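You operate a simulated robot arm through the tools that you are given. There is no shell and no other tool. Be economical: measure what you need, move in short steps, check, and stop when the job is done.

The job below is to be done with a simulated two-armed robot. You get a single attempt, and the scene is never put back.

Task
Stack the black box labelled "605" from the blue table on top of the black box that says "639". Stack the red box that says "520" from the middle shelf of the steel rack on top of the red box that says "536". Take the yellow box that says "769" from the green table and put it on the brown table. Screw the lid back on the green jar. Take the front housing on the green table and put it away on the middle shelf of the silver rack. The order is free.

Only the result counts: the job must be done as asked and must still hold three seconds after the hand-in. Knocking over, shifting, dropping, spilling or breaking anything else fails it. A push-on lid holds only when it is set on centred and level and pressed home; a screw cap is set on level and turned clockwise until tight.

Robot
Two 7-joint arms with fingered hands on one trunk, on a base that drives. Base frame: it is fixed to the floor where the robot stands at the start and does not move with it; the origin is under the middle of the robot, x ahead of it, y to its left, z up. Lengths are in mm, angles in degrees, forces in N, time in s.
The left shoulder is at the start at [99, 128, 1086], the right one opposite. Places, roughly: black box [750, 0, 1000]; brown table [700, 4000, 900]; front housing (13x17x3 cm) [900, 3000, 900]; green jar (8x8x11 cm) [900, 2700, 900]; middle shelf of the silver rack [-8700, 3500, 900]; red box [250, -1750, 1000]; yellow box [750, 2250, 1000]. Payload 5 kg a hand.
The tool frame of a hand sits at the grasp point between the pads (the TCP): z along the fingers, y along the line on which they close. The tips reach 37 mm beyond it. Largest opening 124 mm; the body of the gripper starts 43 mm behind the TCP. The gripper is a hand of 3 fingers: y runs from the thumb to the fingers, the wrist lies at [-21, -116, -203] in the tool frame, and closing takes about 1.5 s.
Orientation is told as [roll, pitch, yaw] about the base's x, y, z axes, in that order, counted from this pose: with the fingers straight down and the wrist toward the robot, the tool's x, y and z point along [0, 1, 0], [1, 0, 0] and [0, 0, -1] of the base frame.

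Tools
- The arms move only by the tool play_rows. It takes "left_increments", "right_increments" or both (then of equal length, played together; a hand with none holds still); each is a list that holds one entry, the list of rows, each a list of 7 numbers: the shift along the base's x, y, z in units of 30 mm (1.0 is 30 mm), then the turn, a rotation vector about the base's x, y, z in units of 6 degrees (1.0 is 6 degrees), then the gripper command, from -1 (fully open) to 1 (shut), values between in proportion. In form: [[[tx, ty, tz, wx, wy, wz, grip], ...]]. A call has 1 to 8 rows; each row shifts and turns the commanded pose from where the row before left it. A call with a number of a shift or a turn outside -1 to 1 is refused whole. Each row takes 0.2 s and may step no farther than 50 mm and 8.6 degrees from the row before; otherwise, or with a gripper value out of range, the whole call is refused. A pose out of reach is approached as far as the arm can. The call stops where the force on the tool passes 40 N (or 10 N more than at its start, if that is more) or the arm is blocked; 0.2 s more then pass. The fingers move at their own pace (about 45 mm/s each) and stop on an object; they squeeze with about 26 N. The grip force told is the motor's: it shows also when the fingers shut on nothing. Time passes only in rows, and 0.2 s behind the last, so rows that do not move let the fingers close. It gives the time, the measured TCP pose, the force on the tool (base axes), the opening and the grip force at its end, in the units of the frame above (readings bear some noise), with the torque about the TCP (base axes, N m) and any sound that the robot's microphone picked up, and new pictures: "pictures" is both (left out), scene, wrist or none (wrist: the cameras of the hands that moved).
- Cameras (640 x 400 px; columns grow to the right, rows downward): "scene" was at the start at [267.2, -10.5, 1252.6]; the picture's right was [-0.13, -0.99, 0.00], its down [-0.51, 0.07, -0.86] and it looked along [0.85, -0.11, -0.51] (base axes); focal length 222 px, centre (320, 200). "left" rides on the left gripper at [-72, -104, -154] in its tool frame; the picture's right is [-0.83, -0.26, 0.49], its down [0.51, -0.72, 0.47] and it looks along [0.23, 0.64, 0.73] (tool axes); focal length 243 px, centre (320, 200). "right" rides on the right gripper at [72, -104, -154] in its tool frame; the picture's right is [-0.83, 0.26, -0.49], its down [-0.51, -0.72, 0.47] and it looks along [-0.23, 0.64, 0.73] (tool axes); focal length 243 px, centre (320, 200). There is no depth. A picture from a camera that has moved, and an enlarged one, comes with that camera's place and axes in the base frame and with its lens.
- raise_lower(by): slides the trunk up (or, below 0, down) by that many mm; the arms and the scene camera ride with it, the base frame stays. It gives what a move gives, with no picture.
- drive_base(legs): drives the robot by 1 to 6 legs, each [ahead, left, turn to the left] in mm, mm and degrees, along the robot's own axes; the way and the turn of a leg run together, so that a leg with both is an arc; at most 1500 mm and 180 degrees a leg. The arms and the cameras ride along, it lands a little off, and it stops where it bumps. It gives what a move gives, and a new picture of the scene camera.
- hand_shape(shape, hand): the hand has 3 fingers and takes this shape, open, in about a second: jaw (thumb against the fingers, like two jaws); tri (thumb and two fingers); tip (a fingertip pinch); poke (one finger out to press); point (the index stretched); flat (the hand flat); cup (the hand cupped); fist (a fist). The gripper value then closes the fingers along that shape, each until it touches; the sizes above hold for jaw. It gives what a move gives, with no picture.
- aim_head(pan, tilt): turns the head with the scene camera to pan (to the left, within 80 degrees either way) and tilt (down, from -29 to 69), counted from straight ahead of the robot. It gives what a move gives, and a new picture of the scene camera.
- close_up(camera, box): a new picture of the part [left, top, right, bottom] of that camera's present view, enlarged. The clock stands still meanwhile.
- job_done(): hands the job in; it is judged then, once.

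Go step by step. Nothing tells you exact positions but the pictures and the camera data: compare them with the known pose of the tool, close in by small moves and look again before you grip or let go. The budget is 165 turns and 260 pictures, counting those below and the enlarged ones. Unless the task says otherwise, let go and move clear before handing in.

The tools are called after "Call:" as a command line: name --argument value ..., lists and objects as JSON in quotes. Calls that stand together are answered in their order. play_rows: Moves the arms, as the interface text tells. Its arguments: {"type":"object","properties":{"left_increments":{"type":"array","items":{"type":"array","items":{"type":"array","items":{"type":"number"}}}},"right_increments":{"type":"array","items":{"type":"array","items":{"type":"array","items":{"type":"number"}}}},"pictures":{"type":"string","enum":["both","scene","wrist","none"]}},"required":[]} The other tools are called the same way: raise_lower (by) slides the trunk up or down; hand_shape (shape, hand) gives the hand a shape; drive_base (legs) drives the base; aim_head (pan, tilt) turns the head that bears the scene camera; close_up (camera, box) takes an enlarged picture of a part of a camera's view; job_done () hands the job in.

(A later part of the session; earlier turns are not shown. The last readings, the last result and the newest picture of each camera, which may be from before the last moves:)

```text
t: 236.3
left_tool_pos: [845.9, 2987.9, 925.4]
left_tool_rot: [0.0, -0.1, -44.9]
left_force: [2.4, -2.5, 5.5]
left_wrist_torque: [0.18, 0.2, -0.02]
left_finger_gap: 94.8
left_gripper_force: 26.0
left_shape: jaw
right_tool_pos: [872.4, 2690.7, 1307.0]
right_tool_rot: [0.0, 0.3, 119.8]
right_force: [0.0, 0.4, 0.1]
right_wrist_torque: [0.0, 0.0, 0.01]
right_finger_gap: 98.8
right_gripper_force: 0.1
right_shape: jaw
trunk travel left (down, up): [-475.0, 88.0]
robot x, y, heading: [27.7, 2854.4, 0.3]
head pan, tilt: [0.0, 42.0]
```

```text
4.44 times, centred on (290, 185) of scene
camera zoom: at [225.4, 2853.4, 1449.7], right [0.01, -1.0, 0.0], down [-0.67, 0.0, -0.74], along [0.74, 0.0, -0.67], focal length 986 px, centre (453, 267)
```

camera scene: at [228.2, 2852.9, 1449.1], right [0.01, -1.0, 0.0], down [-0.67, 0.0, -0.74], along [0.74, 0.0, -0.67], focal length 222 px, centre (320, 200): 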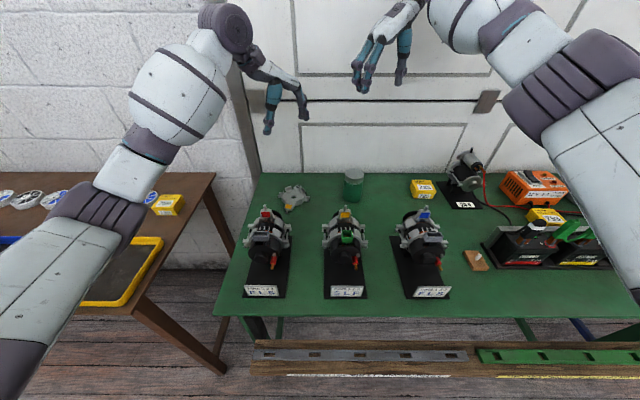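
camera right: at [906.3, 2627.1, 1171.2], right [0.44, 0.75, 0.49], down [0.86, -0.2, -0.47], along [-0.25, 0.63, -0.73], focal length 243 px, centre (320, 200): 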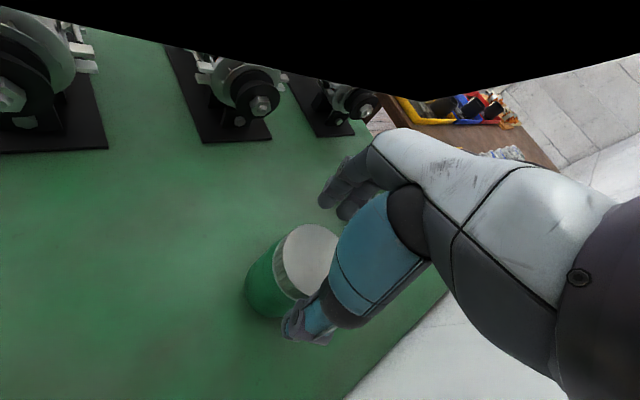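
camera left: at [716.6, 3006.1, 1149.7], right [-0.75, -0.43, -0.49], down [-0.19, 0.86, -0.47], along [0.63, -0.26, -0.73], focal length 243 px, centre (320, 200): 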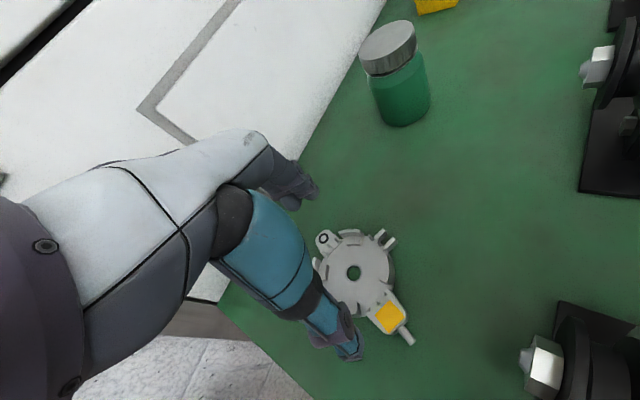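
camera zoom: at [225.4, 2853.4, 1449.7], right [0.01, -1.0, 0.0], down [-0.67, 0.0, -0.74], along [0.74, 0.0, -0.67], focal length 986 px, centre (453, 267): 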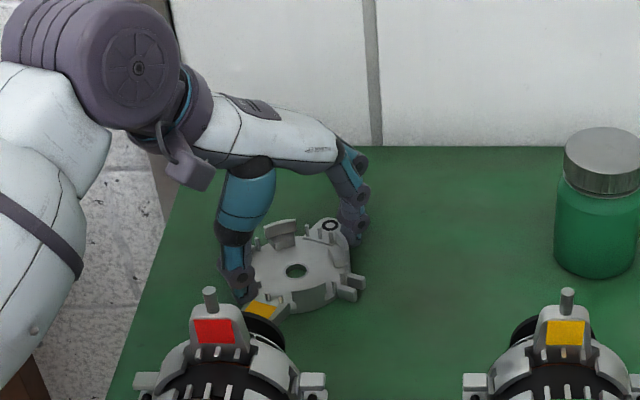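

A full grip at 95 mm. I'll lift gently and check.

Call:
play_rows --left_increments '[[[0, 0, 0.2, 0, 0, 0, 1], [0, 0, 0.4, 0, 0, 0, 1], [0, 0, 0.8, 0, 0, 0, 1], [0, 0, 1, 0, 0, 0, 1], [0, 0, 1, 0, 0, 0, 1], [0, 0, 1, 0, 0, 0, 1], [0, 0, 1, 0, 0, 0, 1], [0, 0, 1, 0, 0, 0, 1]]]' --pictures "wrist"

Call:
close_up --camera "scene" --box '[230, 100, 340, 210]'

```text
t: 238.1
left_tool_pos: [844.4, 2985.6, 1113.7]
left_tool_rot: [0.0, -0.1, -44.9]
left_force: [-0.7, 0.3, -3.8]
left_wrist_torque: [0.0, -0.06, -0.03]
left_finger_gap: 83.8
left_gripper_force: 25.8
left_shape: jaw
right_tool_pos: [873.2, 2692.4, 1307.3]
right_tool_rot: [0.2, 0.2, 119.9]
right_force: [0.2, -0.1, -0.3]
right_wrist_torque: [0.0, 0.01, 0.01]
right_finger_gap: 99.1
right_gripper_force: 0.1
right_shape: jaw
trunk travel left (down, up): [-475.0, 88.0]
robot x, y, heading: [25.2, 2851.0, 0.3]
head pan, tilt: [0.0, 42.0]
camera left: at [719.4, 3007.1, 1269.1], right [-0.77, -0.4, -0.49], down [-0.15, 0.87, -0.47], along [0.62, -0.29, -0.73], focal length 243 px, centre (320, 200)
```

left: 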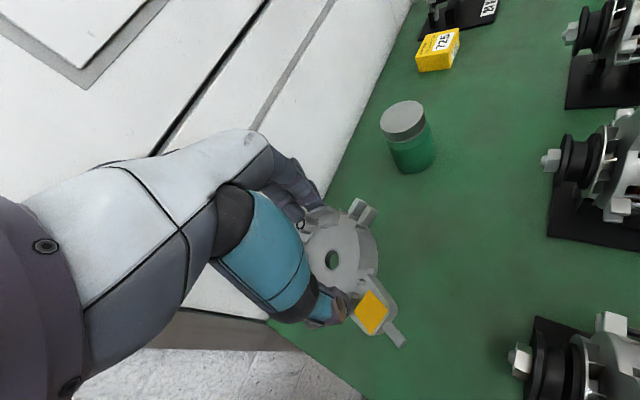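

```text
3.64 times, centred on (285, 155) of scene
camera zoom: at [225.5, 2853.6, 1449.7], right [0.01, -1.0, 0.0], down [-0.67, 0.0, -0.74], along [0.74, 0.0, -0.67], focal length 807 px, centre (447, 364)
```

zoom: 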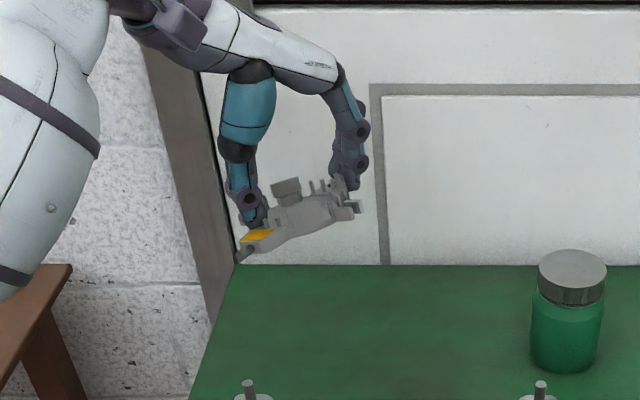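

The housing is held, slightly tilted but steady (about 0.4 kg). I'll raise it and pull both arms back for the drive.

Call:
play_rows --left_increments '[[[0, 0, 1, 0, 0, 0, 1], [0, 0, 1, 0, 0, 0, 1], [0, 0, 1, 0, 0, 0, 1], [-0.9, 0, 0.5, 0, 0, 0, 1], [-0.9, 0, 0.5, 0, 0, 0, 1], [-0.9, 0, 0, 0, 0, 0, 1], [-0.9, 0, 0, 0, 0, 0, 1], [-0.9, 0, 0, 0, 0, 0, 1]]]' --right_increments '[[[-0.9, 0, 0.3, 0, 0, 0, -0.6], [-0.9, 0, 0.3, 0, 0, 0, -0.6], [-0.9, 0, 0, 0, 0, 0, -0.6], [-0.9, 0, 0, 0, 0, 0, -0.6], [-0.9, 0, 0, 0, 0, 0, -0.6], [-0.9, 0, 0, 0, 0, 0, -0.6], [-0.9, 0, 0, 0, 0, 0, -0.6], [-0.9, 0, 0, 0, 0, 0, -0.6]]]' --pictures "scene"

```text
t: 239.9
left_tool_pos: [707.2, 2983.0, 1234.2]
left_tool_rot: [0.1, -0.1, -44.9]
left_force: [-0.3, -0.4, -2.5]
left_wrist_torque: [-0.03, -0.02, 0.02]
left_finger_gap: 83.5
left_gripper_force: 25.8
left_shape: jaw
right_tool_pos: [653.6, 2695.4, 1323.8]
right_tool_rot: [0.0, 0.2, 119.7]
right_force: [-0.9, -0.9, -0.7]
right_wrist_torque: [0.04, -0.03, -0.03]
right_finger_gap: 98.9
right_gripper_force: 0.0
right_shape: jaw
trunk travel left (down, up): [-475.0, 88.0]
robot x, y, heading: [25.5, 2849.3, 0.4]
head pan, tilt: [0.0, 42.0]
camera scene: at [223.2, 2853.4, 1450.1], right [0.01, -1.0, 0.0], down [-0.67, 0.0, -0.74], along [0.74, 0.0, -0.67], focal length 222 px, centre (320, 200)
```

scene: 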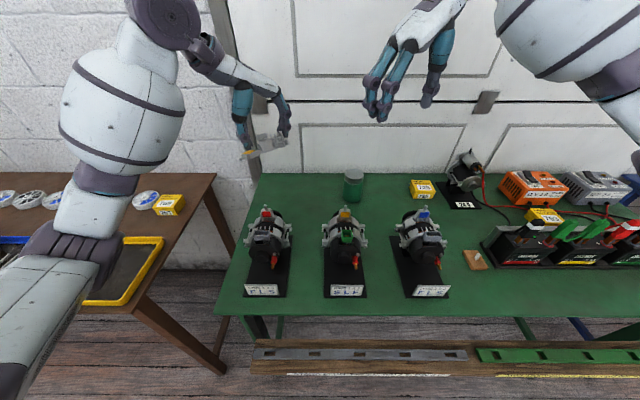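

Call:
play_rows --left_increments '[[[-1, 0, 0, 0, 0, 0, 1], [-1, 0, 0, 0, 0, 0, 1], [-1, 0, 0, 0, 0, 0, 1], [-1, 0, 0, 0, 0, 0, 1], [-1, 0, 0, 0, 0, 0, 1]]]' --right_increments '[[[-1, 0, 0, 0, 0, 0, -0.6], [-1, 0, 0, 0, 0, 0, -0.6], [-1, 0, 0, 0, 0, 0, -0.6], [-1, 0, 0, 0, 0, 0, -0.6], [0, 0, 0, 0, 0, 0, -0.6]]]' --pictures "none"

Call:
drive_base --legs '[[-300, 0, 0], [0, 0, 180]]'

Call:
aim_head --pan 0 --tilt 12

```text
t: 241.1
left_tool_pos: [559.1, 2988.6, 1233.5]
left_tool_rot: [0.0, 0.0, -45.1]
left_force: [-0.9, 0.5, -3.5]
left_wrist_torque: [-0.03, -0.04, 0.01]
left_finger_gap: 83.5
left_gripper_force: 26.0
left_shape: jaw
right_tool_pos: [539.1, 2693.0, 1325.3]
right_tool_rot: [0.1, 0.2, 119.7]
right_force: [0.1, 0.0, 0.6]
right_wrist_torque: [-0.01, -0.04, -0.03]
right_finger_gap: 98.7
right_gripper_force: 0.0
right_shape: jaw
trunk travel left (down, up): [-475.0, 88.0]
robot x, y, heading: [26.4, 2852.1, 0.4]
head pan, tilt: [0.0, 42.0]
```

```text
t: 250.5
left_tool_pos: [-799.1, 2700.2, 1233.8]
left_tool_rot: [0.0, -0.1, 136.3]
left_force: [0.3, -0.3, -4.0]
left_wrist_torque: [0.0, 0.02, 0.04]
left_finger_gap: 82.8
left_gripper_force: 25.4
left_shape: jaw
right_tool_pos: [-783.9, 2996.6, 1324.1]
right_tool_rot: [0.1, 0.2, -58.9]
right_force: [-0.3, 0.6, 0.0]
right_wrist_torque: [0.01, -0.02, 0.02]
right_finger_gap: 99.1
right_gripper_force: 0.1
right_shape: jaw
trunk travel left (down, up): [-475.0, 88.0]
robot x, y, heading: [-264.5, 2850.4, -178.2]
head pan, tilt: [0.0, 42.0]
camera scene: at [-466.5, 2846.1, 1449.5], right [-0.03, 1.0, 0.0], down [0.67, 0.02, -0.74], along [-0.74, -0.02, -0.67], focal length 222 px, centre (320, 200)
```

scene: 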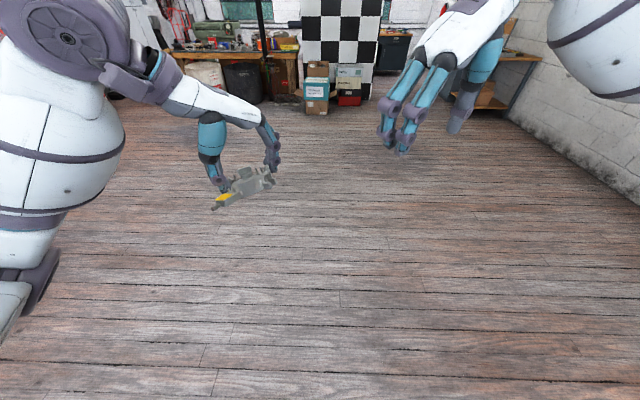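

```text
t: 251.5
left_tool_pos: [-798.5, 2700.9, 1233.1]
left_tool_rot: [0.0, 0.0, 136.3]
left_force: [-0.8, -0.6, -3.5]
left_wrist_torque: [-0.02, 0.03, -0.01]
left_finger_gap: 82.8
left_gripper_force: 25.9
left_shape: jaw
right_tool_pos: [-785.0, 2997.1, 1324.7]
right_tool_rot: [0.1, 0.2, -58.8]
right_force: [0.0, -0.3, -1.0]
right_wrist_torque: [0.02, 0.0, 0.0]
right_finger_gap: 98.6
right_gripper_force: 0.0
right_shape: jaw
trunk travel left (down, up): [-475.0, 88.0]
robot x, y, heading: [-268.6, 2849.5, -178.2]
head pan, tilt: [0.0, 12.0]
camera scene: at [-476.2, 2845.7, 1496.8], right [-0.03, 1.0, 0.0], down [0.21, 0.01, -0.98], along [-0.98, -0.03, -0.21], focal length 222 px, centre (320, 200)
```

scene: 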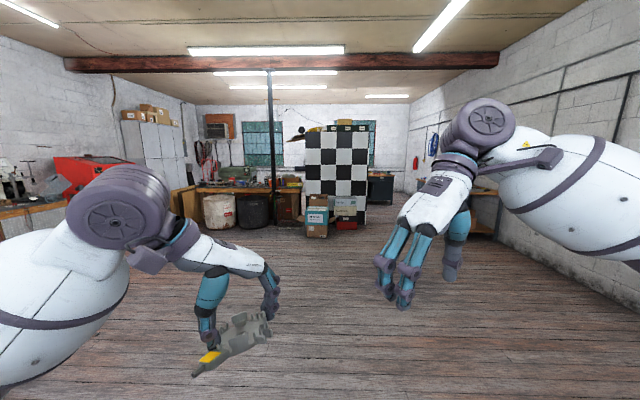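

Call:
close_up --camera "scene" --box '[260, 110, 420, 250]'

```text
2.86 times, centred on (340, 180) of scene
camera zoom: at [-476.2, 2845.7, 1496.8], right [-0.03, 1.0, 0.0], down [0.21, 0.01, -0.98], along [-0.98, -0.03, -0.21], focal length 634 px, centre (263, 257)
```

zoom: 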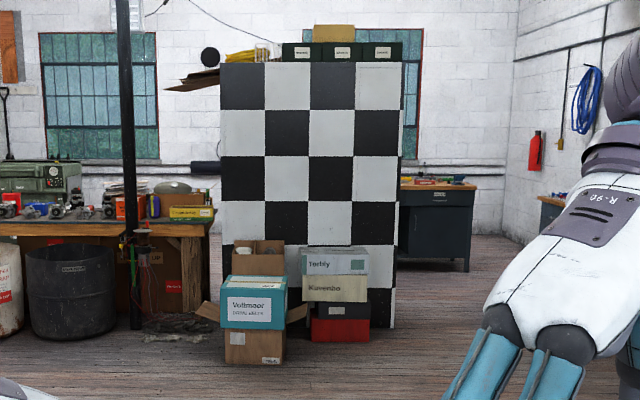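

A checkered cabinet stands at x≈-5000, y≈2400–3730, with boxes in front; the silver rack must be beyond it. I'll pass it on the right (+y) side.

Call:
drive_base --legs '[[1400, -500, 0], [1400, -500, 0], [1000, -300, -1.8]]'

```text
t: 270.7
left_tool_pos: [-4563.1, 4094.8, 1233.7]
left_tool_rot: [0.0, 0.1, 132.1]
left_force: [-0.9, 0.4, -2.6]
left_wrist_torque: [0.0, 0.02, 0.01]
left_finger_gap: 82.8
left_gripper_force: 26.5
left_shape: jaw
right_tool_pos: [-4528.6, 4388.5, 1323.6]
right_tool_rot: [0.1, 0.3, -63.0]
right_force: [-0.4, 0.7, 0.7]
right_wrist_torque: [0.0, 0.05, -0.02]
right_finger_gap: 99.0
right_gripper_force: 0.0
right_shape: jaw
trunk travel left (down, up): [-475.0, 88.0]
robot x, y, heading: [-4025.3, 4207.0, 177.5]
head pan, tilt: [0.0, 12.0]
camera scene: at [-4231.7, 4216.9, 1497.1], right [0.04, 1.0, 0.0], down [0.21, -0.01, -0.98], along [-0.98, 0.04, -0.21], focal length 222 px, centre (320, 200)
```

scene: 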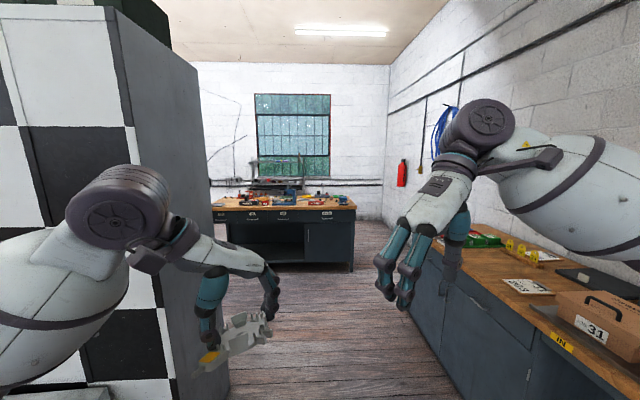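

The corridor runs between the cabinet (y≤3590) and a bench (y≥4950), with a desk further on near x≈-6870. I'll go forward past the cabinet and look for the rack.

Call:
drive_base --legs '[[1500, -110, 2.5], [150, 0, 0]]'

Call:
aim_head --pan 30 --tilt 12

```text
refused: leg 1 is longer than a leg can be; nothing moved
```

```text
t: 271.6
left_tool_pos: [-4563.6, 4095.8, 1233.5]
left_tool_rot: [0.0, -0.1, 132.2]
left_force: [-0.6, 0.4, -3.3]
left_wrist_torque: [0.04, 0.02, 0.0]
left_finger_gap: 82.6
left_gripper_force: 26.2
left_shape: jaw
right_tool_pos: [-4528.7, 4390.3, 1324.1]
right_tool_rot: [0.1, 0.1, -63.0]
right_force: [0.2, 0.0, -0.4]
right_wrist_torque: [0.01, -0.03, -0.03]
right_finger_gap: 99.0
right_gripper_force: 0.1
right_shape: jaw
trunk travel left (down, up): [-475.0, 88.0]
robot x, y, heading: [-4021.8, 4209.3, 177.6]
head pan, tilt: [30.0, 12.0]
camera scene: at [-4222.0, 4170.1, 1496.9], right [-0.46, 0.89, 0.0], down [0.18, 0.1, -0.98], along [-0.87, -0.45, -0.21], focal length 222 px, centre (320, 200)
```

scene: 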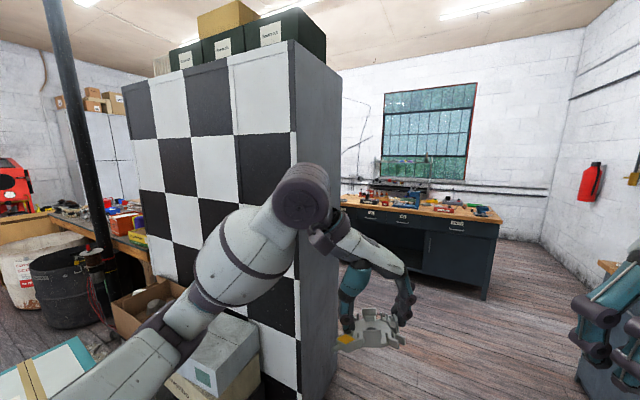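

Call:
drive_base --legs '[[1400, -110, 2.4], [300, 0, 0]]'

Call:
aim_head --pan 45 --tilt 12

```text
t: 280.3
left_tool_pos: [-6249.3, 4210.0, 1234.1]
left_tool_rot: [0.1, -0.2, 134.8]
left_force: [-0.4, 0.9, -3.1]
left_wrist_torque: [-0.02, 0.02, -0.01]
left_finger_gap: 82.6
left_gripper_force: 26.5
left_shape: jaw
right_tool_pos: [-6227.7, 4506.9, 1325.4]
right_tool_rot: [0.0, 0.2, -60.4]
right_force: [-0.5, -0.2, 0.6]
right_wrist_torque: [0.0, 0.0, -0.01]
right_finger_gap: 98.9
right_gripper_force: 0.0
right_shape: jaw
trunk travel left (down, up): [-475.0, 88.0]
robot x, y, heading: [-5713.0, 4345.8, -179.7]
head pan, tilt: [30.0, 12.0]
camera scene: at [-5910.1, 4301.1, 1497.4], right [-0.5, 0.86, 0.0], down [0.18, 0.1, -0.98], along [-0.85, -0.49, -0.21], focal length 222 px, centre (320, 200)
```

scene: 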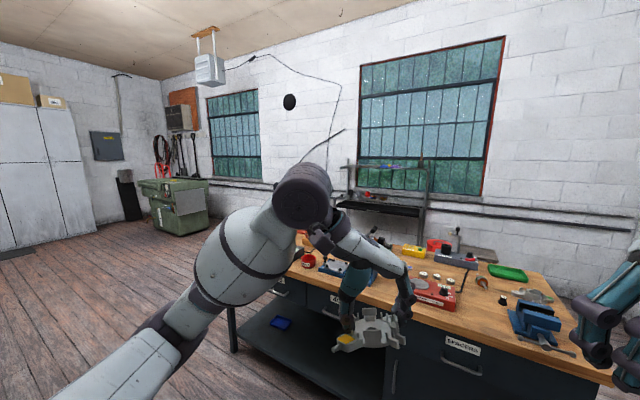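

```text
t: 281.1
left_tool_pos: [-6251.7, 4212.0, 1232.8]
left_tool_rot: [0.0, -0.1, 134.8]
left_force: [-0.2, -0.5, -4.1]
left_wrist_torque: [0.04, 0.01, -0.03]
left_finger_gap: 82.7
left_gripper_force: 25.8
left_shape: jaw
right_tool_pos: [-6230.9, 4507.2, 1323.7]
right_tool_rot: [0.0, 0.2, -60.4]
right_force: [0.4, 0.2, 0.0]
right_wrist_torque: [0.02, 0.03, -0.03]
right_finger_gap: 99.0
right_gripper_force: 0.0
right_shape: jaw
trunk travel left (down, up): [-475.0, 88.0]
robot x, y, heading: [-5714.4, 4346.1, -179.5]
head pan, tilt: [45.0, 12.0]
camera scene: at [-5898.6, 4281.9, 1496.8], right [-0.71, 0.71, 0.0], down [0.15, 0.15, -0.98], along [-0.69, -0.69, -0.21], focal length 222 px, centre (320, 200)
```

scene: 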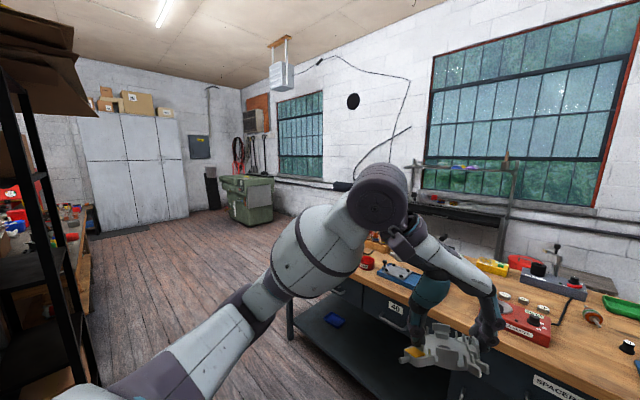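

I see the silver rack: it stands against the window wall behind the desk, with shelves at about z 900 and above. I'll go around the desk's left end: forward a bit, then slide left.

Call:
drive_base --legs '[[410, 0, 0], [0, 1450, 0], [0, 350, 0]]'

Call:
aim_head --pan -35 --tilt 15

```text
t: 299.6
left_tool_pos: [-6640.5, 2376.2, 1232.3]
left_tool_rot: [0.1, 0.0, 135.2]
left_force: [0.4, 0.0, -3.0]
left_wrist_torque: [0.0, 0.02, 0.0]
left_finger_gap: 82.7
left_gripper_force: 26.4
left_shape: jaw
right_tool_pos: [-6620.3, 2672.9, 1325.1]
right_tool_rot: [0.1, 0.3, -60.0]
right_force: [-0.2, 0.3, -1.0]
right_wrist_torque: [0.01, -0.01, -0.02]
right_finger_gap: 98.9
right_gripper_force: 0.0
right_shape: jaw
trunk travel left (down, up): [-475.0, 88.0]
robot x, y, heading: [-6104.8, 2519.2, -179.4]
head pan, tilt: [45.0, 12.0]
camera scene: at [-6287.3, 2449.4, 1497.0], right [-0.71, 0.7, 0.0], down [0.15, 0.15, -0.98], along [-0.68, -0.7, -0.21], focal length 222 px, centre (320, 200)
```

scene: 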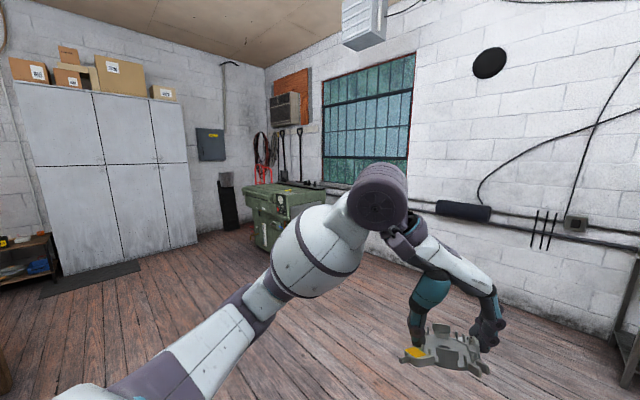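

```text
t: 301.1
left_tool_pos: [-6639.9, 2375.2, 1233.3]
left_tool_rot: [0.0, 0.0, 135.2]
left_force: [1.0, 0.5, -3.9]
left_wrist_torque: [-0.02, -0.03, 0.0]
left_finger_gap: 82.4
left_gripper_force: 26.3
left_shape: jaw
right_tool_pos: [-6621.5, 2671.7, 1323.4]
right_tool_rot: [0.2, 0.1, -60.0]
right_force: [0.4, 0.3, 0.0]
right_wrist_torque: [0.02, 0.02, -0.01]
right_finger_gap: 99.3
right_gripper_force: 0.0
right_shape: jaw
trunk travel left (down, up): [-475.0, 88.0]
robot x, y, heading: [-6107.4, 2516.7, -179.5]
head pan, tilt: [-35.0, 15.0]
camera scene: at [-6299.1, 2568.1, 1492.0], right [0.56, 0.83, 0.0], down [0.21, -0.15, -0.97], along [-0.8, 0.55, -0.26], focal length 222 px, centre (320, 200)
```

scene: 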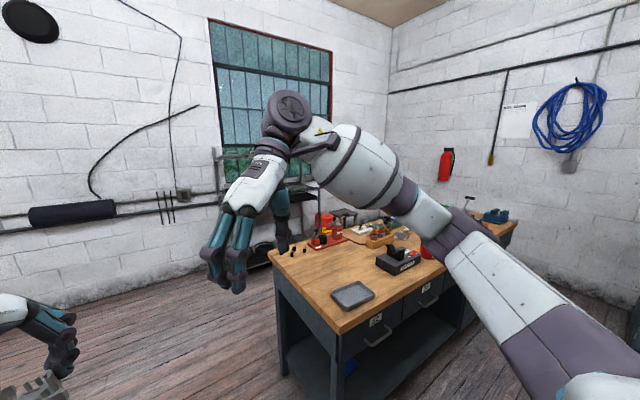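

The desk's left end is at y≈2970 and its back at x≈-7314. I'll drive forward to x≈-7700 and slide right in front of the rack.

Call:
drive_base --legs '[[1490, 0, 0], [110, 0, 0], [0, -500, 0]]'

Call:
aim_head --pan -25 --tilt 25

```text
t: 313.8
left_tool_pos: [-8256.3, 2880.7, 1233.3]
left_tool_rot: [0.0, 0.0, 134.5]
left_force: [0.4, 0.1, -3.6]
left_wrist_torque: [0.04, 0.04, 0.05]
left_finger_gap: 82.6
left_gripper_force: 26.4
left_shape: jaw
right_tool_pos: [-8233.6, 3178.1, 1324.5]
right_tool_rot: [0.1, 0.3, -60.7]
right_force: [-0.3, 0.1, -0.7]
right_wrist_torque: [0.0, 0.01, 0.01]
right_finger_gap: 98.6
right_gripper_force: 0.1
right_shape: jaw
trunk travel left (down, up): [-475.0, 88.0]
robot x, y, heading: [-7722.1, 3015.5, 179.5]
head pan, tilt: [-35.0, 15.0]
camera scene: at [-7913.5, 3069.7, 1492.1], right [0.57, 0.82, 0.0], down [0.21, -0.15, -0.97], along [-0.79, 0.56, -0.26], focal length 222 px, centre (320, 200)
```

scene: 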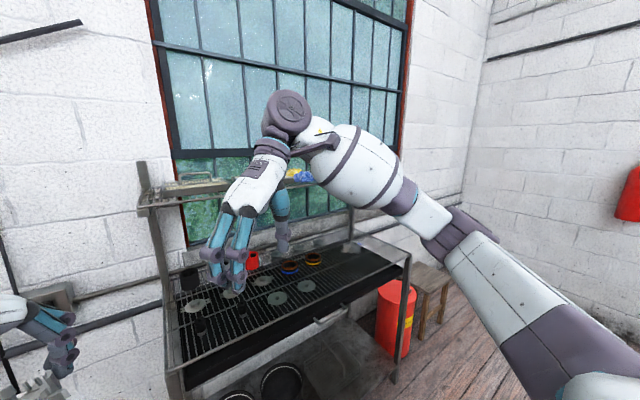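

```text
t: 314.5
left_tool_pos: [-8257.4, 2881.9, 1233.5]
left_tool_rot: [-0.1, 0.0, 134.6]
left_force: [-0.5, -0.8, -3.4]
left_wrist_torque: [-0.01, 0.02, 0.0]
left_finger_gap: 82.8
left_gripper_force: 26.2
left_shape: jaw
right_tool_pos: [-8233.8, 3178.4, 1323.9]
right_tool_rot: [0.1, 0.3, -60.8]
right_force: [0.8, 0.6, -0.4]
right_wrist_torque: [-0.01, -0.01, -0.02]
right_finger_gap: 98.9
right_gripper_force: 0.0
right_shape: jaw
trunk travel left (down, up): [-475.0, 88.0]
robot x, y, heading: [-7720.2, 3016.2, 180.0]
head pan, tilt: [-25.0, 25.0]
camera scene: at [-7920.5, 3055.7, 1475.9], right [0.42, 0.91, 0.0], down [0.38, -0.18, -0.91], along [-0.82, 0.38, -0.42], focal length 222 px, centre (320, 200)
```

scene: 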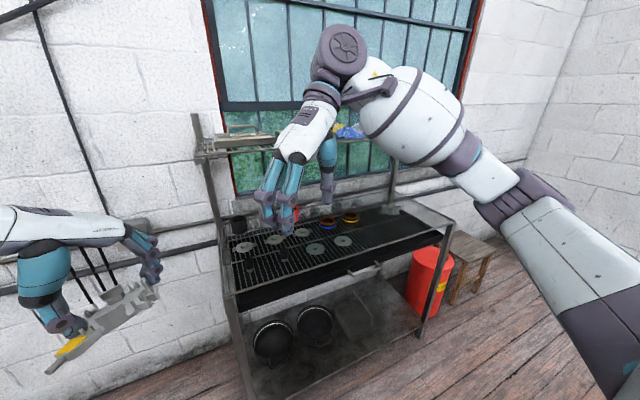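

The silver rack has a mesh middle shelf (with discs and jars on it), a narrow upper shelf at the back, and pans below. I'll move in front of it and look down on it.

Call:
drive_base --legs '[[0, -480, 0]]'

Call:
aim_head --pan 0 --tilt 38

Call:
close_up --camera "left" --box '[0, 0, 640, 400]'

```text
t: 319.2
left_tool_pos: [-8257.4, 3351.9, 1233.6]
left_tool_rot: [-0.1, 0.0, 134.6]
left_force: [0.3, -0.8, -3.6]
left_wrist_torque: [0.04, 0.01, -0.02]
left_finger_gap: 82.8
left_gripper_force: 26.1
left_shape: jaw
right_tool_pos: [-8233.3, 3646.4, 1323.7]
right_tool_rot: [0.1, 0.2, -60.6]
right_force: [-0.2, 0.4, 0.5]
right_wrist_torque: [0.03, 0.03, 0.01]
right_finger_gap: 98.7
right_gripper_force: 0.2
right_shape: jaw
trunk travel left (down, up): [-475.0, 88.0]
robot x, y, heading: [-7723.5, 3485.6, -179.9]
head pan, tilt: [-25.0, 25.0]
camera scene: at [-7920.3, 3525.5, 1475.8], right [0.42, 0.91, 0.0], down [0.38, -0.18, -0.91], along [-0.82, 0.38, -0.42], focal length 222 px, centre (320, 200)
```

scene: 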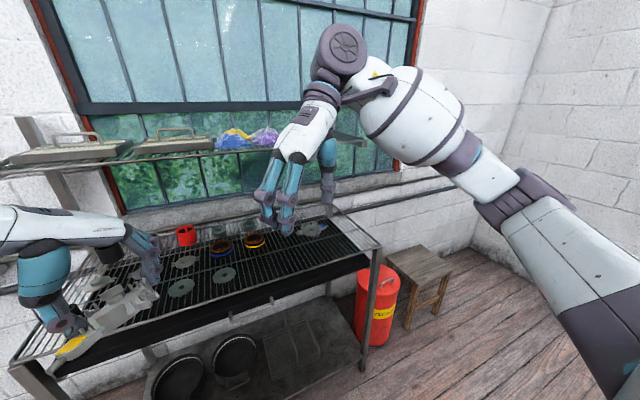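

```text
t: 320.1
left_tool_pos: [-8256.7, 3352.3, 1233.6]
left_tool_rot: [0.0, 0.0, 134.6]
left_force: [-0.5, 1.2, -3.5]
left_wrist_torque: [0.01, 0.03, -0.01]
left_finger_gap: 83.1
left_gripper_force: 26.0
left_shape: jaw
right_tool_pos: [-8233.9, 3648.3, 1324.2]
right_tool_rot: [0.1, 0.2, -60.7]
right_force: [-0.1, -0.4, -0.6]
right_wrist_torque: [0.03, 0.01, 0.02]
right_finger_gap: 98.9
right_gripper_force: 0.0
right_shape: jaw
trunk travel left (down, up): [-475.0, 88.0]
robot x, y, heading: [-7719.6, 3485.1, -179.7]
head pan, tilt: [0.0, 38.0]
camera scene: at [-7923.1, 3487.1, 1455.5], right [0.0, 1.0, 0.0], down [0.62, 0.0, -0.79], along [-0.79, 0.0, -0.62], focal length 222 px, centre (320, 200)
```

scene: 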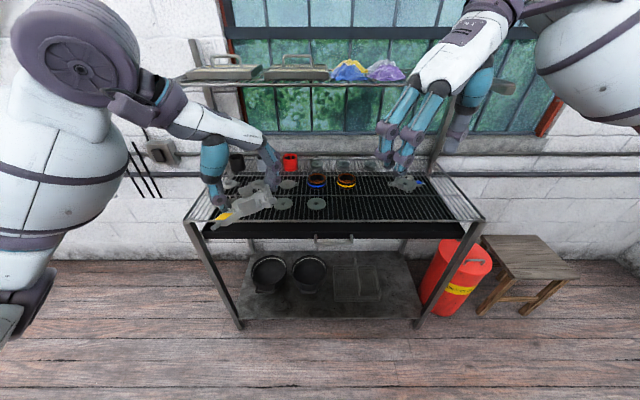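

```text
1.00 times, centred on (320, 200) of left (not enlarged: the box is as wide or as high as the picture)
camera zoom: at [-8131.3, 3328.2, 1386.9], right [0.77, 0.4, -0.49], down [0.15, -0.87, -0.47], along [-0.62, 0.29, -0.73], focal length 243 px, centre (320, 200)
```

zoom: 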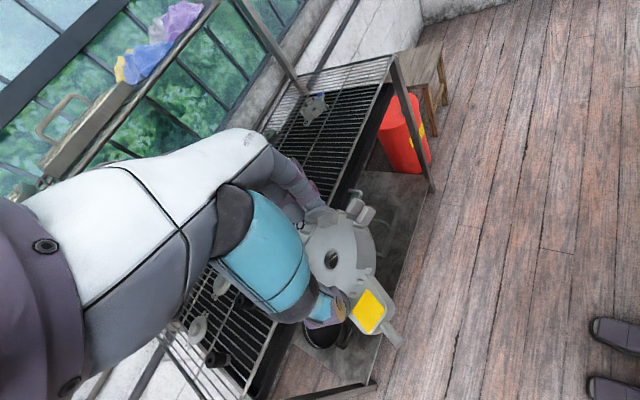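

There's free mesh on the right-hand front part of the middle shelf, around [-8628, 3750] (shelf z≈900, front edge x≈-8503). I'll shift right and a little forward so the left hand can reach it.

Call:
drive_base --legs '[[0, -490, 0], [120, 0, 0]]'

Call:
aim_head --pan 12 --tilt 42

```text
t: 325.7
left_tool_pos: [-8369.9, 3842.4, 1233.7]
left_tool_rot: [0.1, -0.1, 134.3]
left_force: [1.0, -0.2, -3.3]
left_wrist_torque: [0.03, 0.06, 0.02]
left_finger_gap: 82.6
left_gripper_force: 26.5
left_shape: jaw
right_tool_pos: [-8346.1, 4138.0, 1325.6]
right_tool_rot: [0.1, 0.3, -61.0]
right_force: [0.6, 0.8, -0.2]
right_wrist_torque: [0.03, 0.02, 0.01]
right_finger_gap: 98.9
right_gripper_force: 0.1
right_shape: jaw
trunk travel left (down, up): [-475.0, 88.0]
robot x, y, heading: [-7835.5, 3970.5, 179.7]
head pan, tilt: [0.0, 38.0]
camera scene: at [-8035.4, 3974.8, 1456.0], right [0.01, 1.0, 0.0], down [0.61, 0.0, -0.79], along [-0.79, 0.01, -0.61], focal length 222 px, centre (320, 200)
```

scene: 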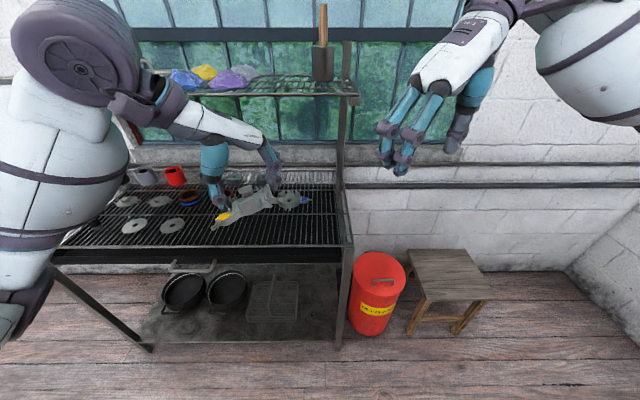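

```text
t: 326.4
left_tool_pos: [-8373.4, 3841.7, 1233.2]
left_tool_rot: [-0.1, 0.0, 134.2]
left_force: [-0.3, -1.4, -3.7]
left_wrist_torque: [0.02, 0.02, -0.03]
left_finger_gap: 82.8
left_gripper_force: 25.3
left_shape: jaw
right_tool_pos: [-8348.8, 4137.4, 1322.6]
right_tool_rot: [0.1, 0.2, -61.0]
right_force: [-1.0, 1.0, 0.3]
right_wrist_torque: [0.0, -0.05, -0.03]
right_finger_gap: 98.8
right_gripper_force: 0.1
right_shape: jaw
trunk travel left (down, up): [-475.0, 88.0]
robot x, y, heading: [-7835.2, 3969.5, 179.6]
head pan, tilt: [12.0, 42.0]
camera scene: at [-8034.9, 3957.2, 1449.3], right [-0.2, 0.98, 0.0], down [0.66, 0.13, -0.74], along [-0.73, -0.15, -0.67], focal length 222 px, centre (320, 200)
```

scene: 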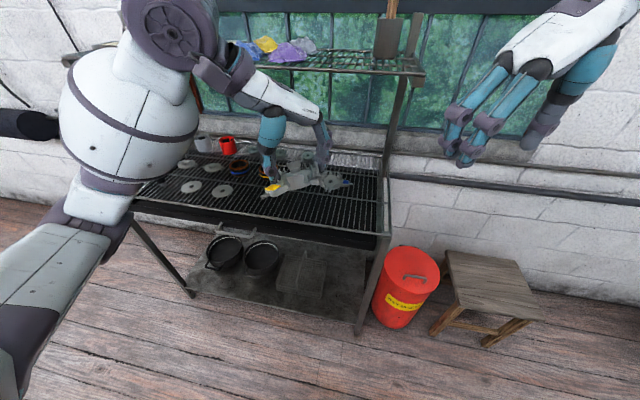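

Call:
close_up --camera "scene" --box '[160, 120, 420, 260]'

```text
2.46 times, centred on (290, 190) of scene
camera zoom: at [-8034.9, 3957.2, 1449.3], right [-0.2, 0.98, 0.0], down [0.66, 0.13, -0.74], along [-0.73, -0.15, -0.67], focal length 546 px, centre (394, 225)
```

zoom: 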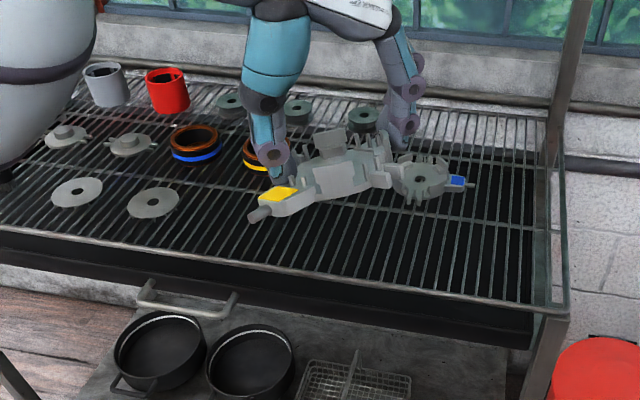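

Free area confirmed between the discs and the existing housing. Target hub at about [-8618, 3737]. I'm moving there while lowering.

Call:
play_rows --left_increments '[[[-0.9, -0.4, -0.5, 0, 0, 0, 1], [-0.9, -0.4, -0.5, 0, 0, 0, 1], [-0.9, -0.4, -0.5, 0, 0, 0, 1], [-0.9, -0.4, -0.5, 0, 0, 0, 1], [-0.9, -0.4, -0.5, 0, 0, 0, 1], [-0.9, -0.4, -0.5, 0, 0, 0, 1], [-0.9, -0.4, -0.5, 0, 0, 0, 1], [-0.9, -0.4, -0.5, 0, 0, 0, 1]]]' --pictures "none"

Call:
play_rows --left_increments '[[[-0.9, -0.3, -0.5, 0, 0, 0, 1], [0, 0, -1, 0, 0, 0, 1], [0, 0, -0.7, 0, 0, 0, 1]]]' --pictures "wrist"

Call:
close_up --camera "scene" --box '[160, 120, 420, 260]'

```text
t: 328.2
left_tool_pos: [-8587.7, 3746.9, 1113.0]
left_tool_rot: [-0.1, 0.0, 134.2]
left_force: [-0.4, 0.3, -4.4]
left_wrist_torque: [0.04, 0.05, 0.02]
left_finger_gap: 82.5
left_gripper_force: 25.8
left_shape: jaw
right_tool_pos: [-8349.3, 4137.9, 1322.8]
right_tool_rot: [0.2, 0.2, -61.0]
right_force: [-0.1, -0.5, -0.3]
right_wrist_torque: [0.0, -0.03, -0.01]
right_finger_gap: 98.9
right_gripper_force: 0.0
right_shape: jaw
trunk travel left (down, up): [-475.0, 88.0]
robot x, y, heading: [-7837.3, 3971.5, 179.6]
head pan, tilt: [12.0, 42.0]
```

```text
t: 329.0
left_tool_pos: [-8616.1, 3739.4, 1048.0]
left_tool_rot: [0.0, -0.1, 134.2]
left_force: [0.4, -0.3, -2.9]
left_wrist_torque: [-0.01, 0.01, 0.0]
left_finger_gap: 82.3
left_gripper_force: 26.0
left_shape: jaw
right_tool_pos: [-8346.3, 4137.9, 1324.0]
right_tool_rot: [0.1, 0.2, -61.0]
right_force: [-0.5, 0.5, 1.1]
right_wrist_torque: [0.0, 0.01, 0.03]
right_finger_gap: 98.8
right_gripper_force: 0.0
right_shape: jaw
trunk travel left (down, up): [-475.0, 88.0]
robot x, y, heading: [-7833.4, 3969.9, 179.6]
head pan, tilt: [12.0, 42.0]
camera left: at [-8491.0, 3714.4, 1201.0], right [0.78, 0.39, -0.49], down [0.14, -0.87, -0.47], along [-0.61, 0.3, -0.73], focal length 243 px, centre (320, 200)
```

left: 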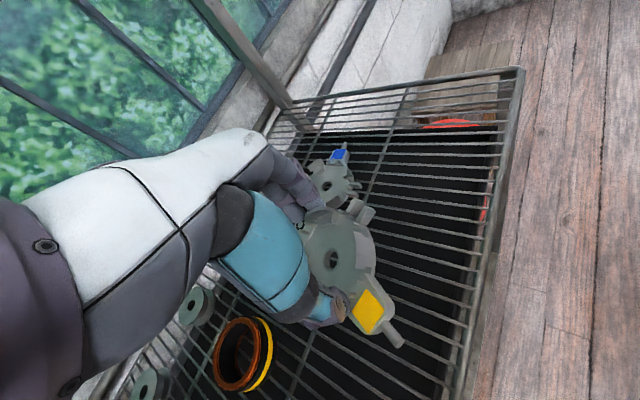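

```text
2.46 times, centred on (290, 190) of scene
camera zoom: at [-8033.3, 3957.0, 1449.6], right [-0.2, 0.98, 0.0], down [0.66, 0.13, -0.74], along [-0.73, -0.15, -0.67], focal length 546 px, centre (394, 225)
```

zoom: 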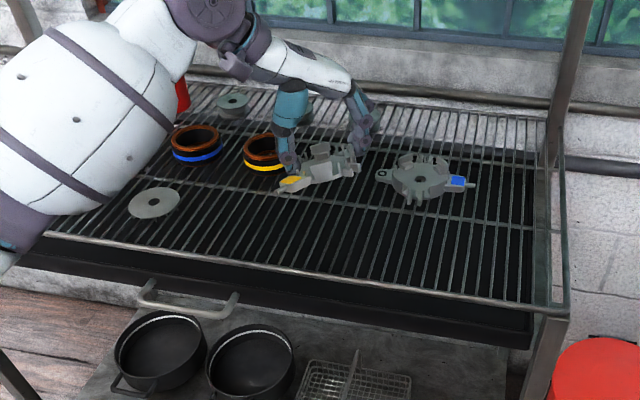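

The shelf is at z≈898 here, and the spot is clear. I'm lowering toward contact.

Call:
play_rows --left_increments '[[[0, 0, -0.9, 0, 0, 0, 1], [0, 0, -0.9, 0, 0, 0, 1], [0, 0, -0.7, 0, 0, 0, 1]]]' --pictures "wrist"

Call:
close_up --camera "scene" --box '[220, 140, 380, 240]'

```text
t: 329.8
left_tool_pos: [-8615.9, 3737.0, 972.1]
left_tool_rot: [0.1, -0.1, 134.0]
left_force: [0.8, 0.5, 0.5]
left_wrist_torque: [-0.16, 0.1, 0.01]
left_finger_gap: 82.5
left_gripper_force: 26.1
left_shape: jaw
right_tool_pos: [-8346.2, 4137.6, 1324.1]
right_tool_rot: [-0.1, 0.2, -61.0]
right_force: [-0.4, -0.8, -0.1]
right_wrist_torque: [-0.02, 0.01, 0.0]
right_finger_gap: 99.0
right_gripper_force: 0.0
right_shape: jaw
trunk travel left (down, up): [-475.0, 88.0]
robot x, y, heading: [-7836.8, 3976.0, 179.5]
head pan, tilt: [12.0, 42.0]
camera left: at [-8490.7, 3712.6, 1126.6], right [0.78, 0.39, -0.49], down [0.14, -0.87, -0.47], along [-0.61, 0.3, -0.73], focal length 243 px, centre (320, 200)
```

left: 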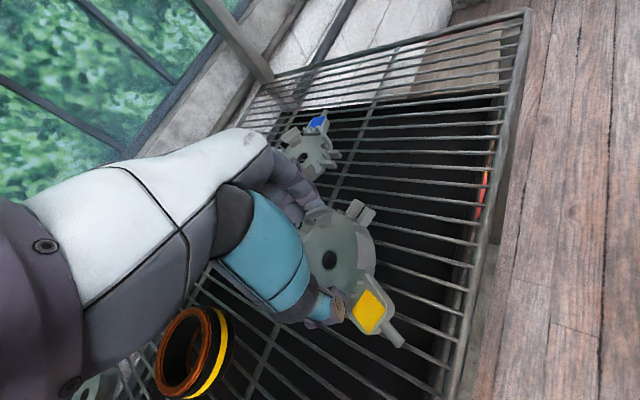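

```text
4.00 times, centred on (300, 190) of scene
camera zoom: at [-8032.8, 3957.6, 1449.8], right [-0.2, 0.98, 0.0], down [0.66, 0.13, -0.74], along [-0.73, -0.15, -0.67], focal length 888 px, centre (400, 240)
```

zoom: 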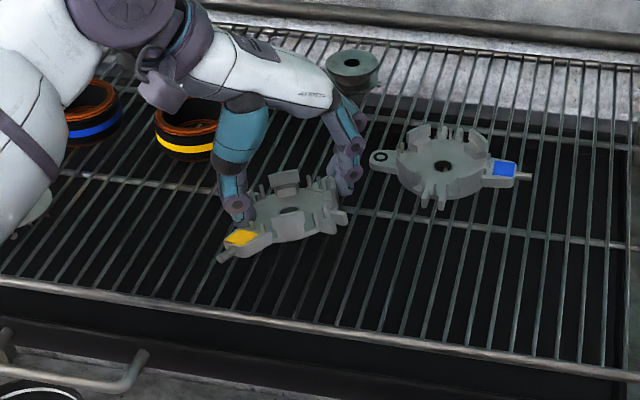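

First contact: the drooping tab side is touching. I'll continue lowering slowly so the housing levels out.

Call:
play_rows --left_increments '[[[0, 0, -0.15, 0, 0, 0, 1], [0, 0, -0.15, 0, 0, 0, 1], [0, 0, -0.1, 0, 0, 0, 1]]]' --pictures "none"

Call:
close_up --camera "scene" --box '[250, 160, 330, 210]'

```text
t: 330.6
left_tool_pos: [-8612.9, 3738.5, 965.8]
left_tool_rot: [0.4, -0.2, 134.1]
left_force: [5.1, 5.3, 21.5]
left_wrist_torque: [-1.06, 0.68, 0.14]
left_finger_gap: 82.5
left_gripper_force: 26.1
left_shape: jaw
right_tool_pos: [-8342.7, 4139.0, 1324.5]
right_tool_rot: [-0.1, 0.3, -61.0]
right_force: [-0.6, -0.6, -0.4]
right_wrist_torque: [0.02, 0.02, 0.0]
right_finger_gap: 99.0
right_gripper_force: 0.0
right_shape: jaw
trunk travel left (down, up): [-475.0, 88.0]
robot x, y, heading: [-7839.4, 3973.9, 179.5]
head pan, tilt: [12.0, 42.0]
```

```text
8.00 times, centred on (290, 185) of scene
camera zoom: at [-8029.4, 3959.1, 1450.5], right [-0.2, 0.98, 0.0], down [0.65, 0.13, -0.75], along [-0.73, -0.15, -0.67], focal length 1776 px, centre (560, 320)
```

zoom: 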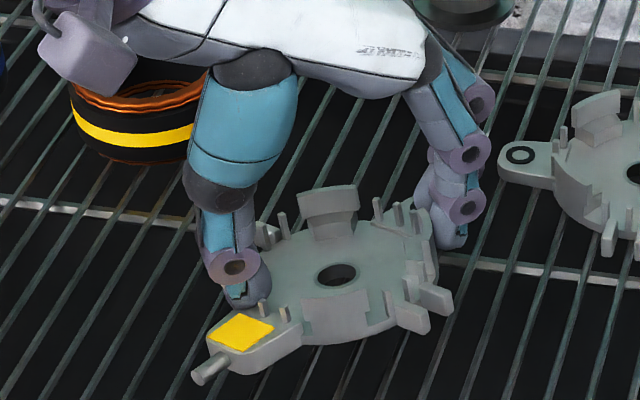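

The force pattern says the far-left prong is low. I'll tilt the hand about 10° to level the plate, easing up a little.

Call:
play_rows --left_increments '[[[0, 0, 0.25, -0.7, 0.45, 0, 1], [0, 0, 0, -0.7, 0.45, 0, 1], [0, 0, 0, 0, 0, 0, 1]]]' --pictures "none"

Call:
close_up --camera "scene" --box '[250, 160, 330, 210]'

```text
t: 331.4
left_tool_pos: [-8613.6, 3736.1, 967.7]
left_tool_rot: [9.6, 2.3, 134.3]
left_force: [-0.5, 1.0, -2.8]
left_wrist_torque: [0.01, 0.0, -0.01]
left_finger_gap: 82.1
left_gripper_force: 26.2
left_shape: jaw
right_tool_pos: [-8347.9, 4137.6, 1323.7]
right_tool_rot: [0.1, 0.2, -61.0]
right_force: [-0.4, -0.5, 0.4]
right_wrist_torque: [0.0, -0.01, -0.02]
right_finger_gap: 98.9
right_gripper_force: 0.1
right_shape: jaw
trunk travel left (down, up): [-475.0, 88.0]
robot x, y, heading: [-7837.5, 3974.6, 179.6]
head pan, tilt: [12.0, 42.0]
```

```text
8.00 times, centred on (290, 185) of scene
camera zoom: at [-8033.6, 3957.1, 1449.4], right [-0.2, 0.98, 0.0], down [0.66, 0.13, -0.74], along [-0.73, -0.15, -0.67], focal length 1776 px, centre (560, 320)
```

zoom: 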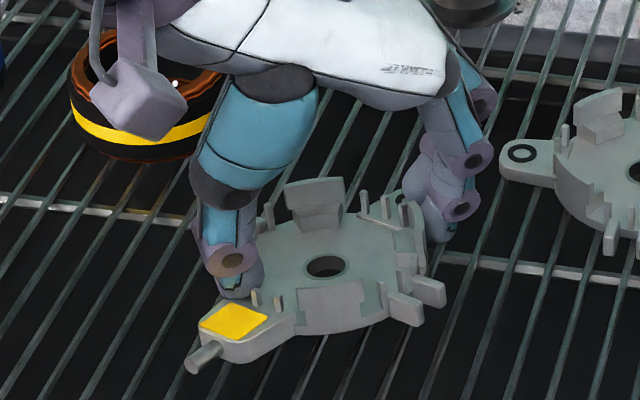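

Free again and more level. I'm lowering in small steps.

Call:
play_rows --left_increments '[[[0, 0, -0.15, 0, 0, 0, 1], [0, 0, -0.15, 0, 0, 0, 1], [0, 0, -0.1, 0, 0, 0, 1]]]' --pictures "none"

```text
t: 332.2
left_tool_pos: [-8614.6, 3735.4, 958.6]
left_tool_rot: [9.8, 2.2, 134.4]
left_force: [2.5, 1.4, 6.0]
left_wrist_torque: [-0.32, 0.32, 0.05]
left_finger_gap: 82.4
left_gripper_force: 25.6
left_shape: jaw
right_tool_pos: [-8347.7, 4138.0, 1325.2]
right_tool_rot: [0.1, 0.2, -61.0]
right_force: [0.7, -0.3, 0.1]
right_wrist_torque: [0.01, 0.01, -0.03]
right_finger_gap: 99.0
right_gripper_force: 0.1
right_shape: jaw
trunk travel left (down, up): [-475.0, 88.0]
robot x, y, heading: [-7836.5, 3969.6, 179.5]
head pan, tilt: [12.0, 42.0]
```

Call:
play_rows --left_increments '[[[0, 0, 0.15, -0.55, 0.55, 0, 1], [0, 0, 0, -0.55, 0.55, 0, 1], [0, 0, -0.15, 0, 0, 0, 1], [0, 0, -0.15, 0, 0, 0, 1], [0, 0, -0.1, 0, 0, 0, 1]]]' --pictures "wrist"

Call:
close_up --camera "scene" --box '[250, 160, 330, 210]'

```text
t: 333.4
left_tool_pos: [-8613.8, 3736.4, 953.7]
left_tool_rot: [19.3, 2.1, 134.8]
left_force: [2.1, -0.8, 21.0]
left_wrist_torque: [-0.19, -0.35, 0.3]
left_finger_gap: 81.9
left_gripper_force: 26.3
left_shape: jaw
right_tool_pos: [-8344.4, 4138.3, 1326.9]
right_tool_rot: [0.0, 0.3, -61.0]
right_force: [0.8, 0.1, 0.3]
right_wrist_torque: [0.06, 0.0, 0.0]
right_finger_gap: 98.8
right_gripper_force: 0.1
right_shape: jaw
trunk travel left (down, up): [-475.0, 88.0]
robot x, y, heading: [-7837.4, 3969.5, 179.7]
head pan, tilt: [12.0, 42.0]
camera left: at [-8459.3, 3749.1, 1078.6], right [0.64, 0.23, -0.73], down [0.06, -0.97, -0.25], along [-0.76, 0.11, -0.64], focal length 243 px, centre (320, 200)
```

left: 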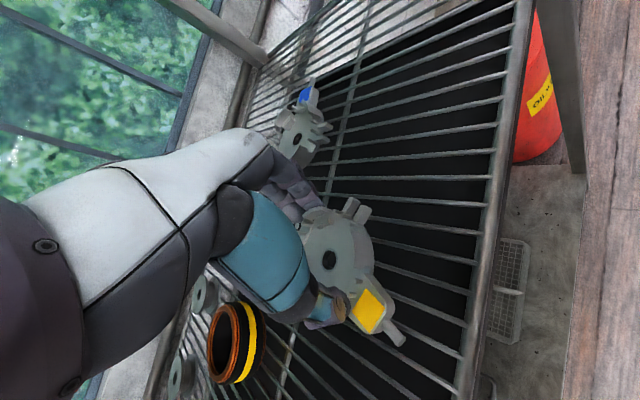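

```text
8.00 times, centred on (290, 185) of scene
camera zoom: at [-8030.4, 3958.1, 1450.5], right [-0.2, 0.98, 0.0], down [0.65, 0.13, -0.74], along [-0.73, -0.15, -0.67], focal length 1776 px, centre (560, 320)
```

zoom: 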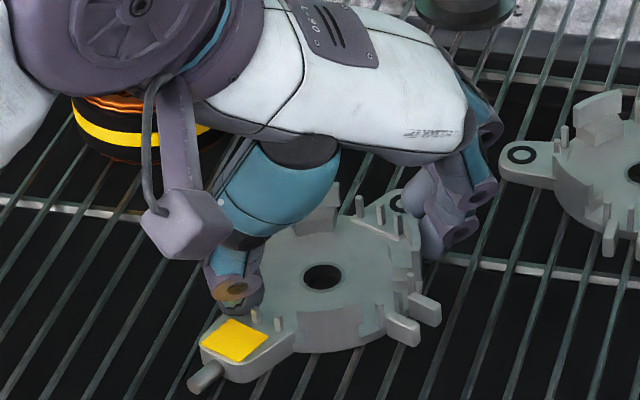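

The contact force is now centred, so the plate lies flat. I'll ease off and open.

Call:
play_rows --left_increments '[[[0, 0, 0.1, 0, 0, 0, 1], [0, 0, 0.05, 0, 0, 0, 0], [0, 0, 0, 0, 0, 0, -0.6], [0, 0, 0, 0, 0, 0, -0.9], [0, 0, 0, 0, 0, 0, -0.9], [0, 0, 0, 0, 0, 0, -0.9]]]' --pictures "wrist"

Call:
close_up --camera "scene" --box '[250, 160, 330, 210]'

```text
t: 334.8
left_tool_pos: [-8613.5, 3735.6, 951.7]
left_tool_rot: [19.0, 2.4, 134.7]
left_force: [-0.9, 1.0, 0.7]
left_wrist_torque: [0.02, 0.04, -0.08]
left_finger_gap: 116.6
left_gripper_force: 0.1
left_shape: jaw
right_tool_pos: [-8347.2, 4137.6, 1324.7]
right_tool_rot: [0.1, 0.1, -61.0]
right_force: [0.8, -0.5, -0.4]
right_wrist_torque: [-0.02, 0.02, 0.02]
right_finger_gap: 98.9
right_gripper_force: 0.1
right_shape: jaw
trunk travel left (down, up): [-475.0, 88.0]
robot x, y, heading: [-7835.5, 3974.4, 179.4]
head pan, tilt: [12.0, 42.0]
camera left: at [-8460.2, 3748.2, 1077.3], right [0.65, 0.23, -0.72], down [0.07, -0.97, -0.25], along [-0.76, 0.11, -0.64], focal length 243 px, centre (320, 200)
```

left: 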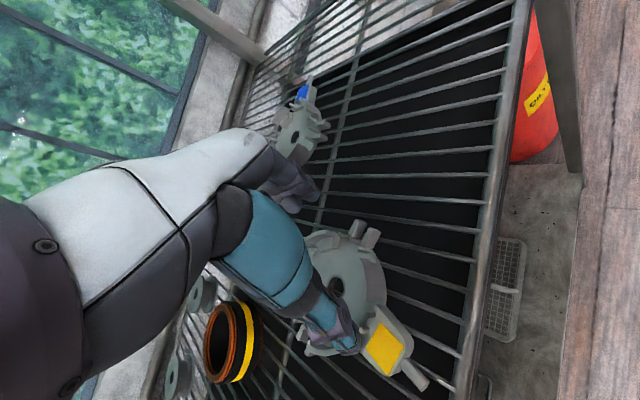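

```text
8.00 times, centred on (290, 185) of scene
camera zoom: at [-8033.6, 3957.3, 1449.4], right [-0.2, 0.98, 0.0], down [0.66, 0.13, -0.74], along [-0.73, -0.15, -0.67], focal length 1776 px, centre (560, 320)
```

zoom: 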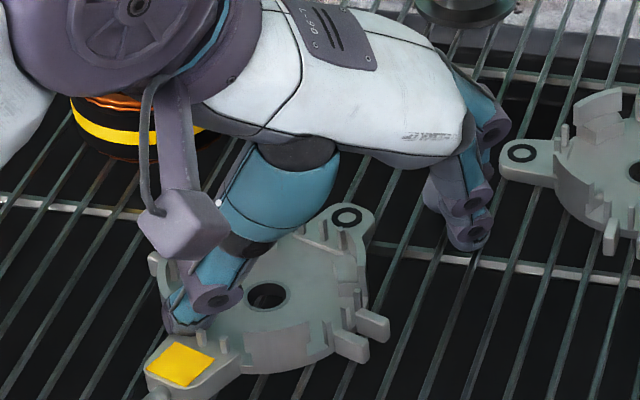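

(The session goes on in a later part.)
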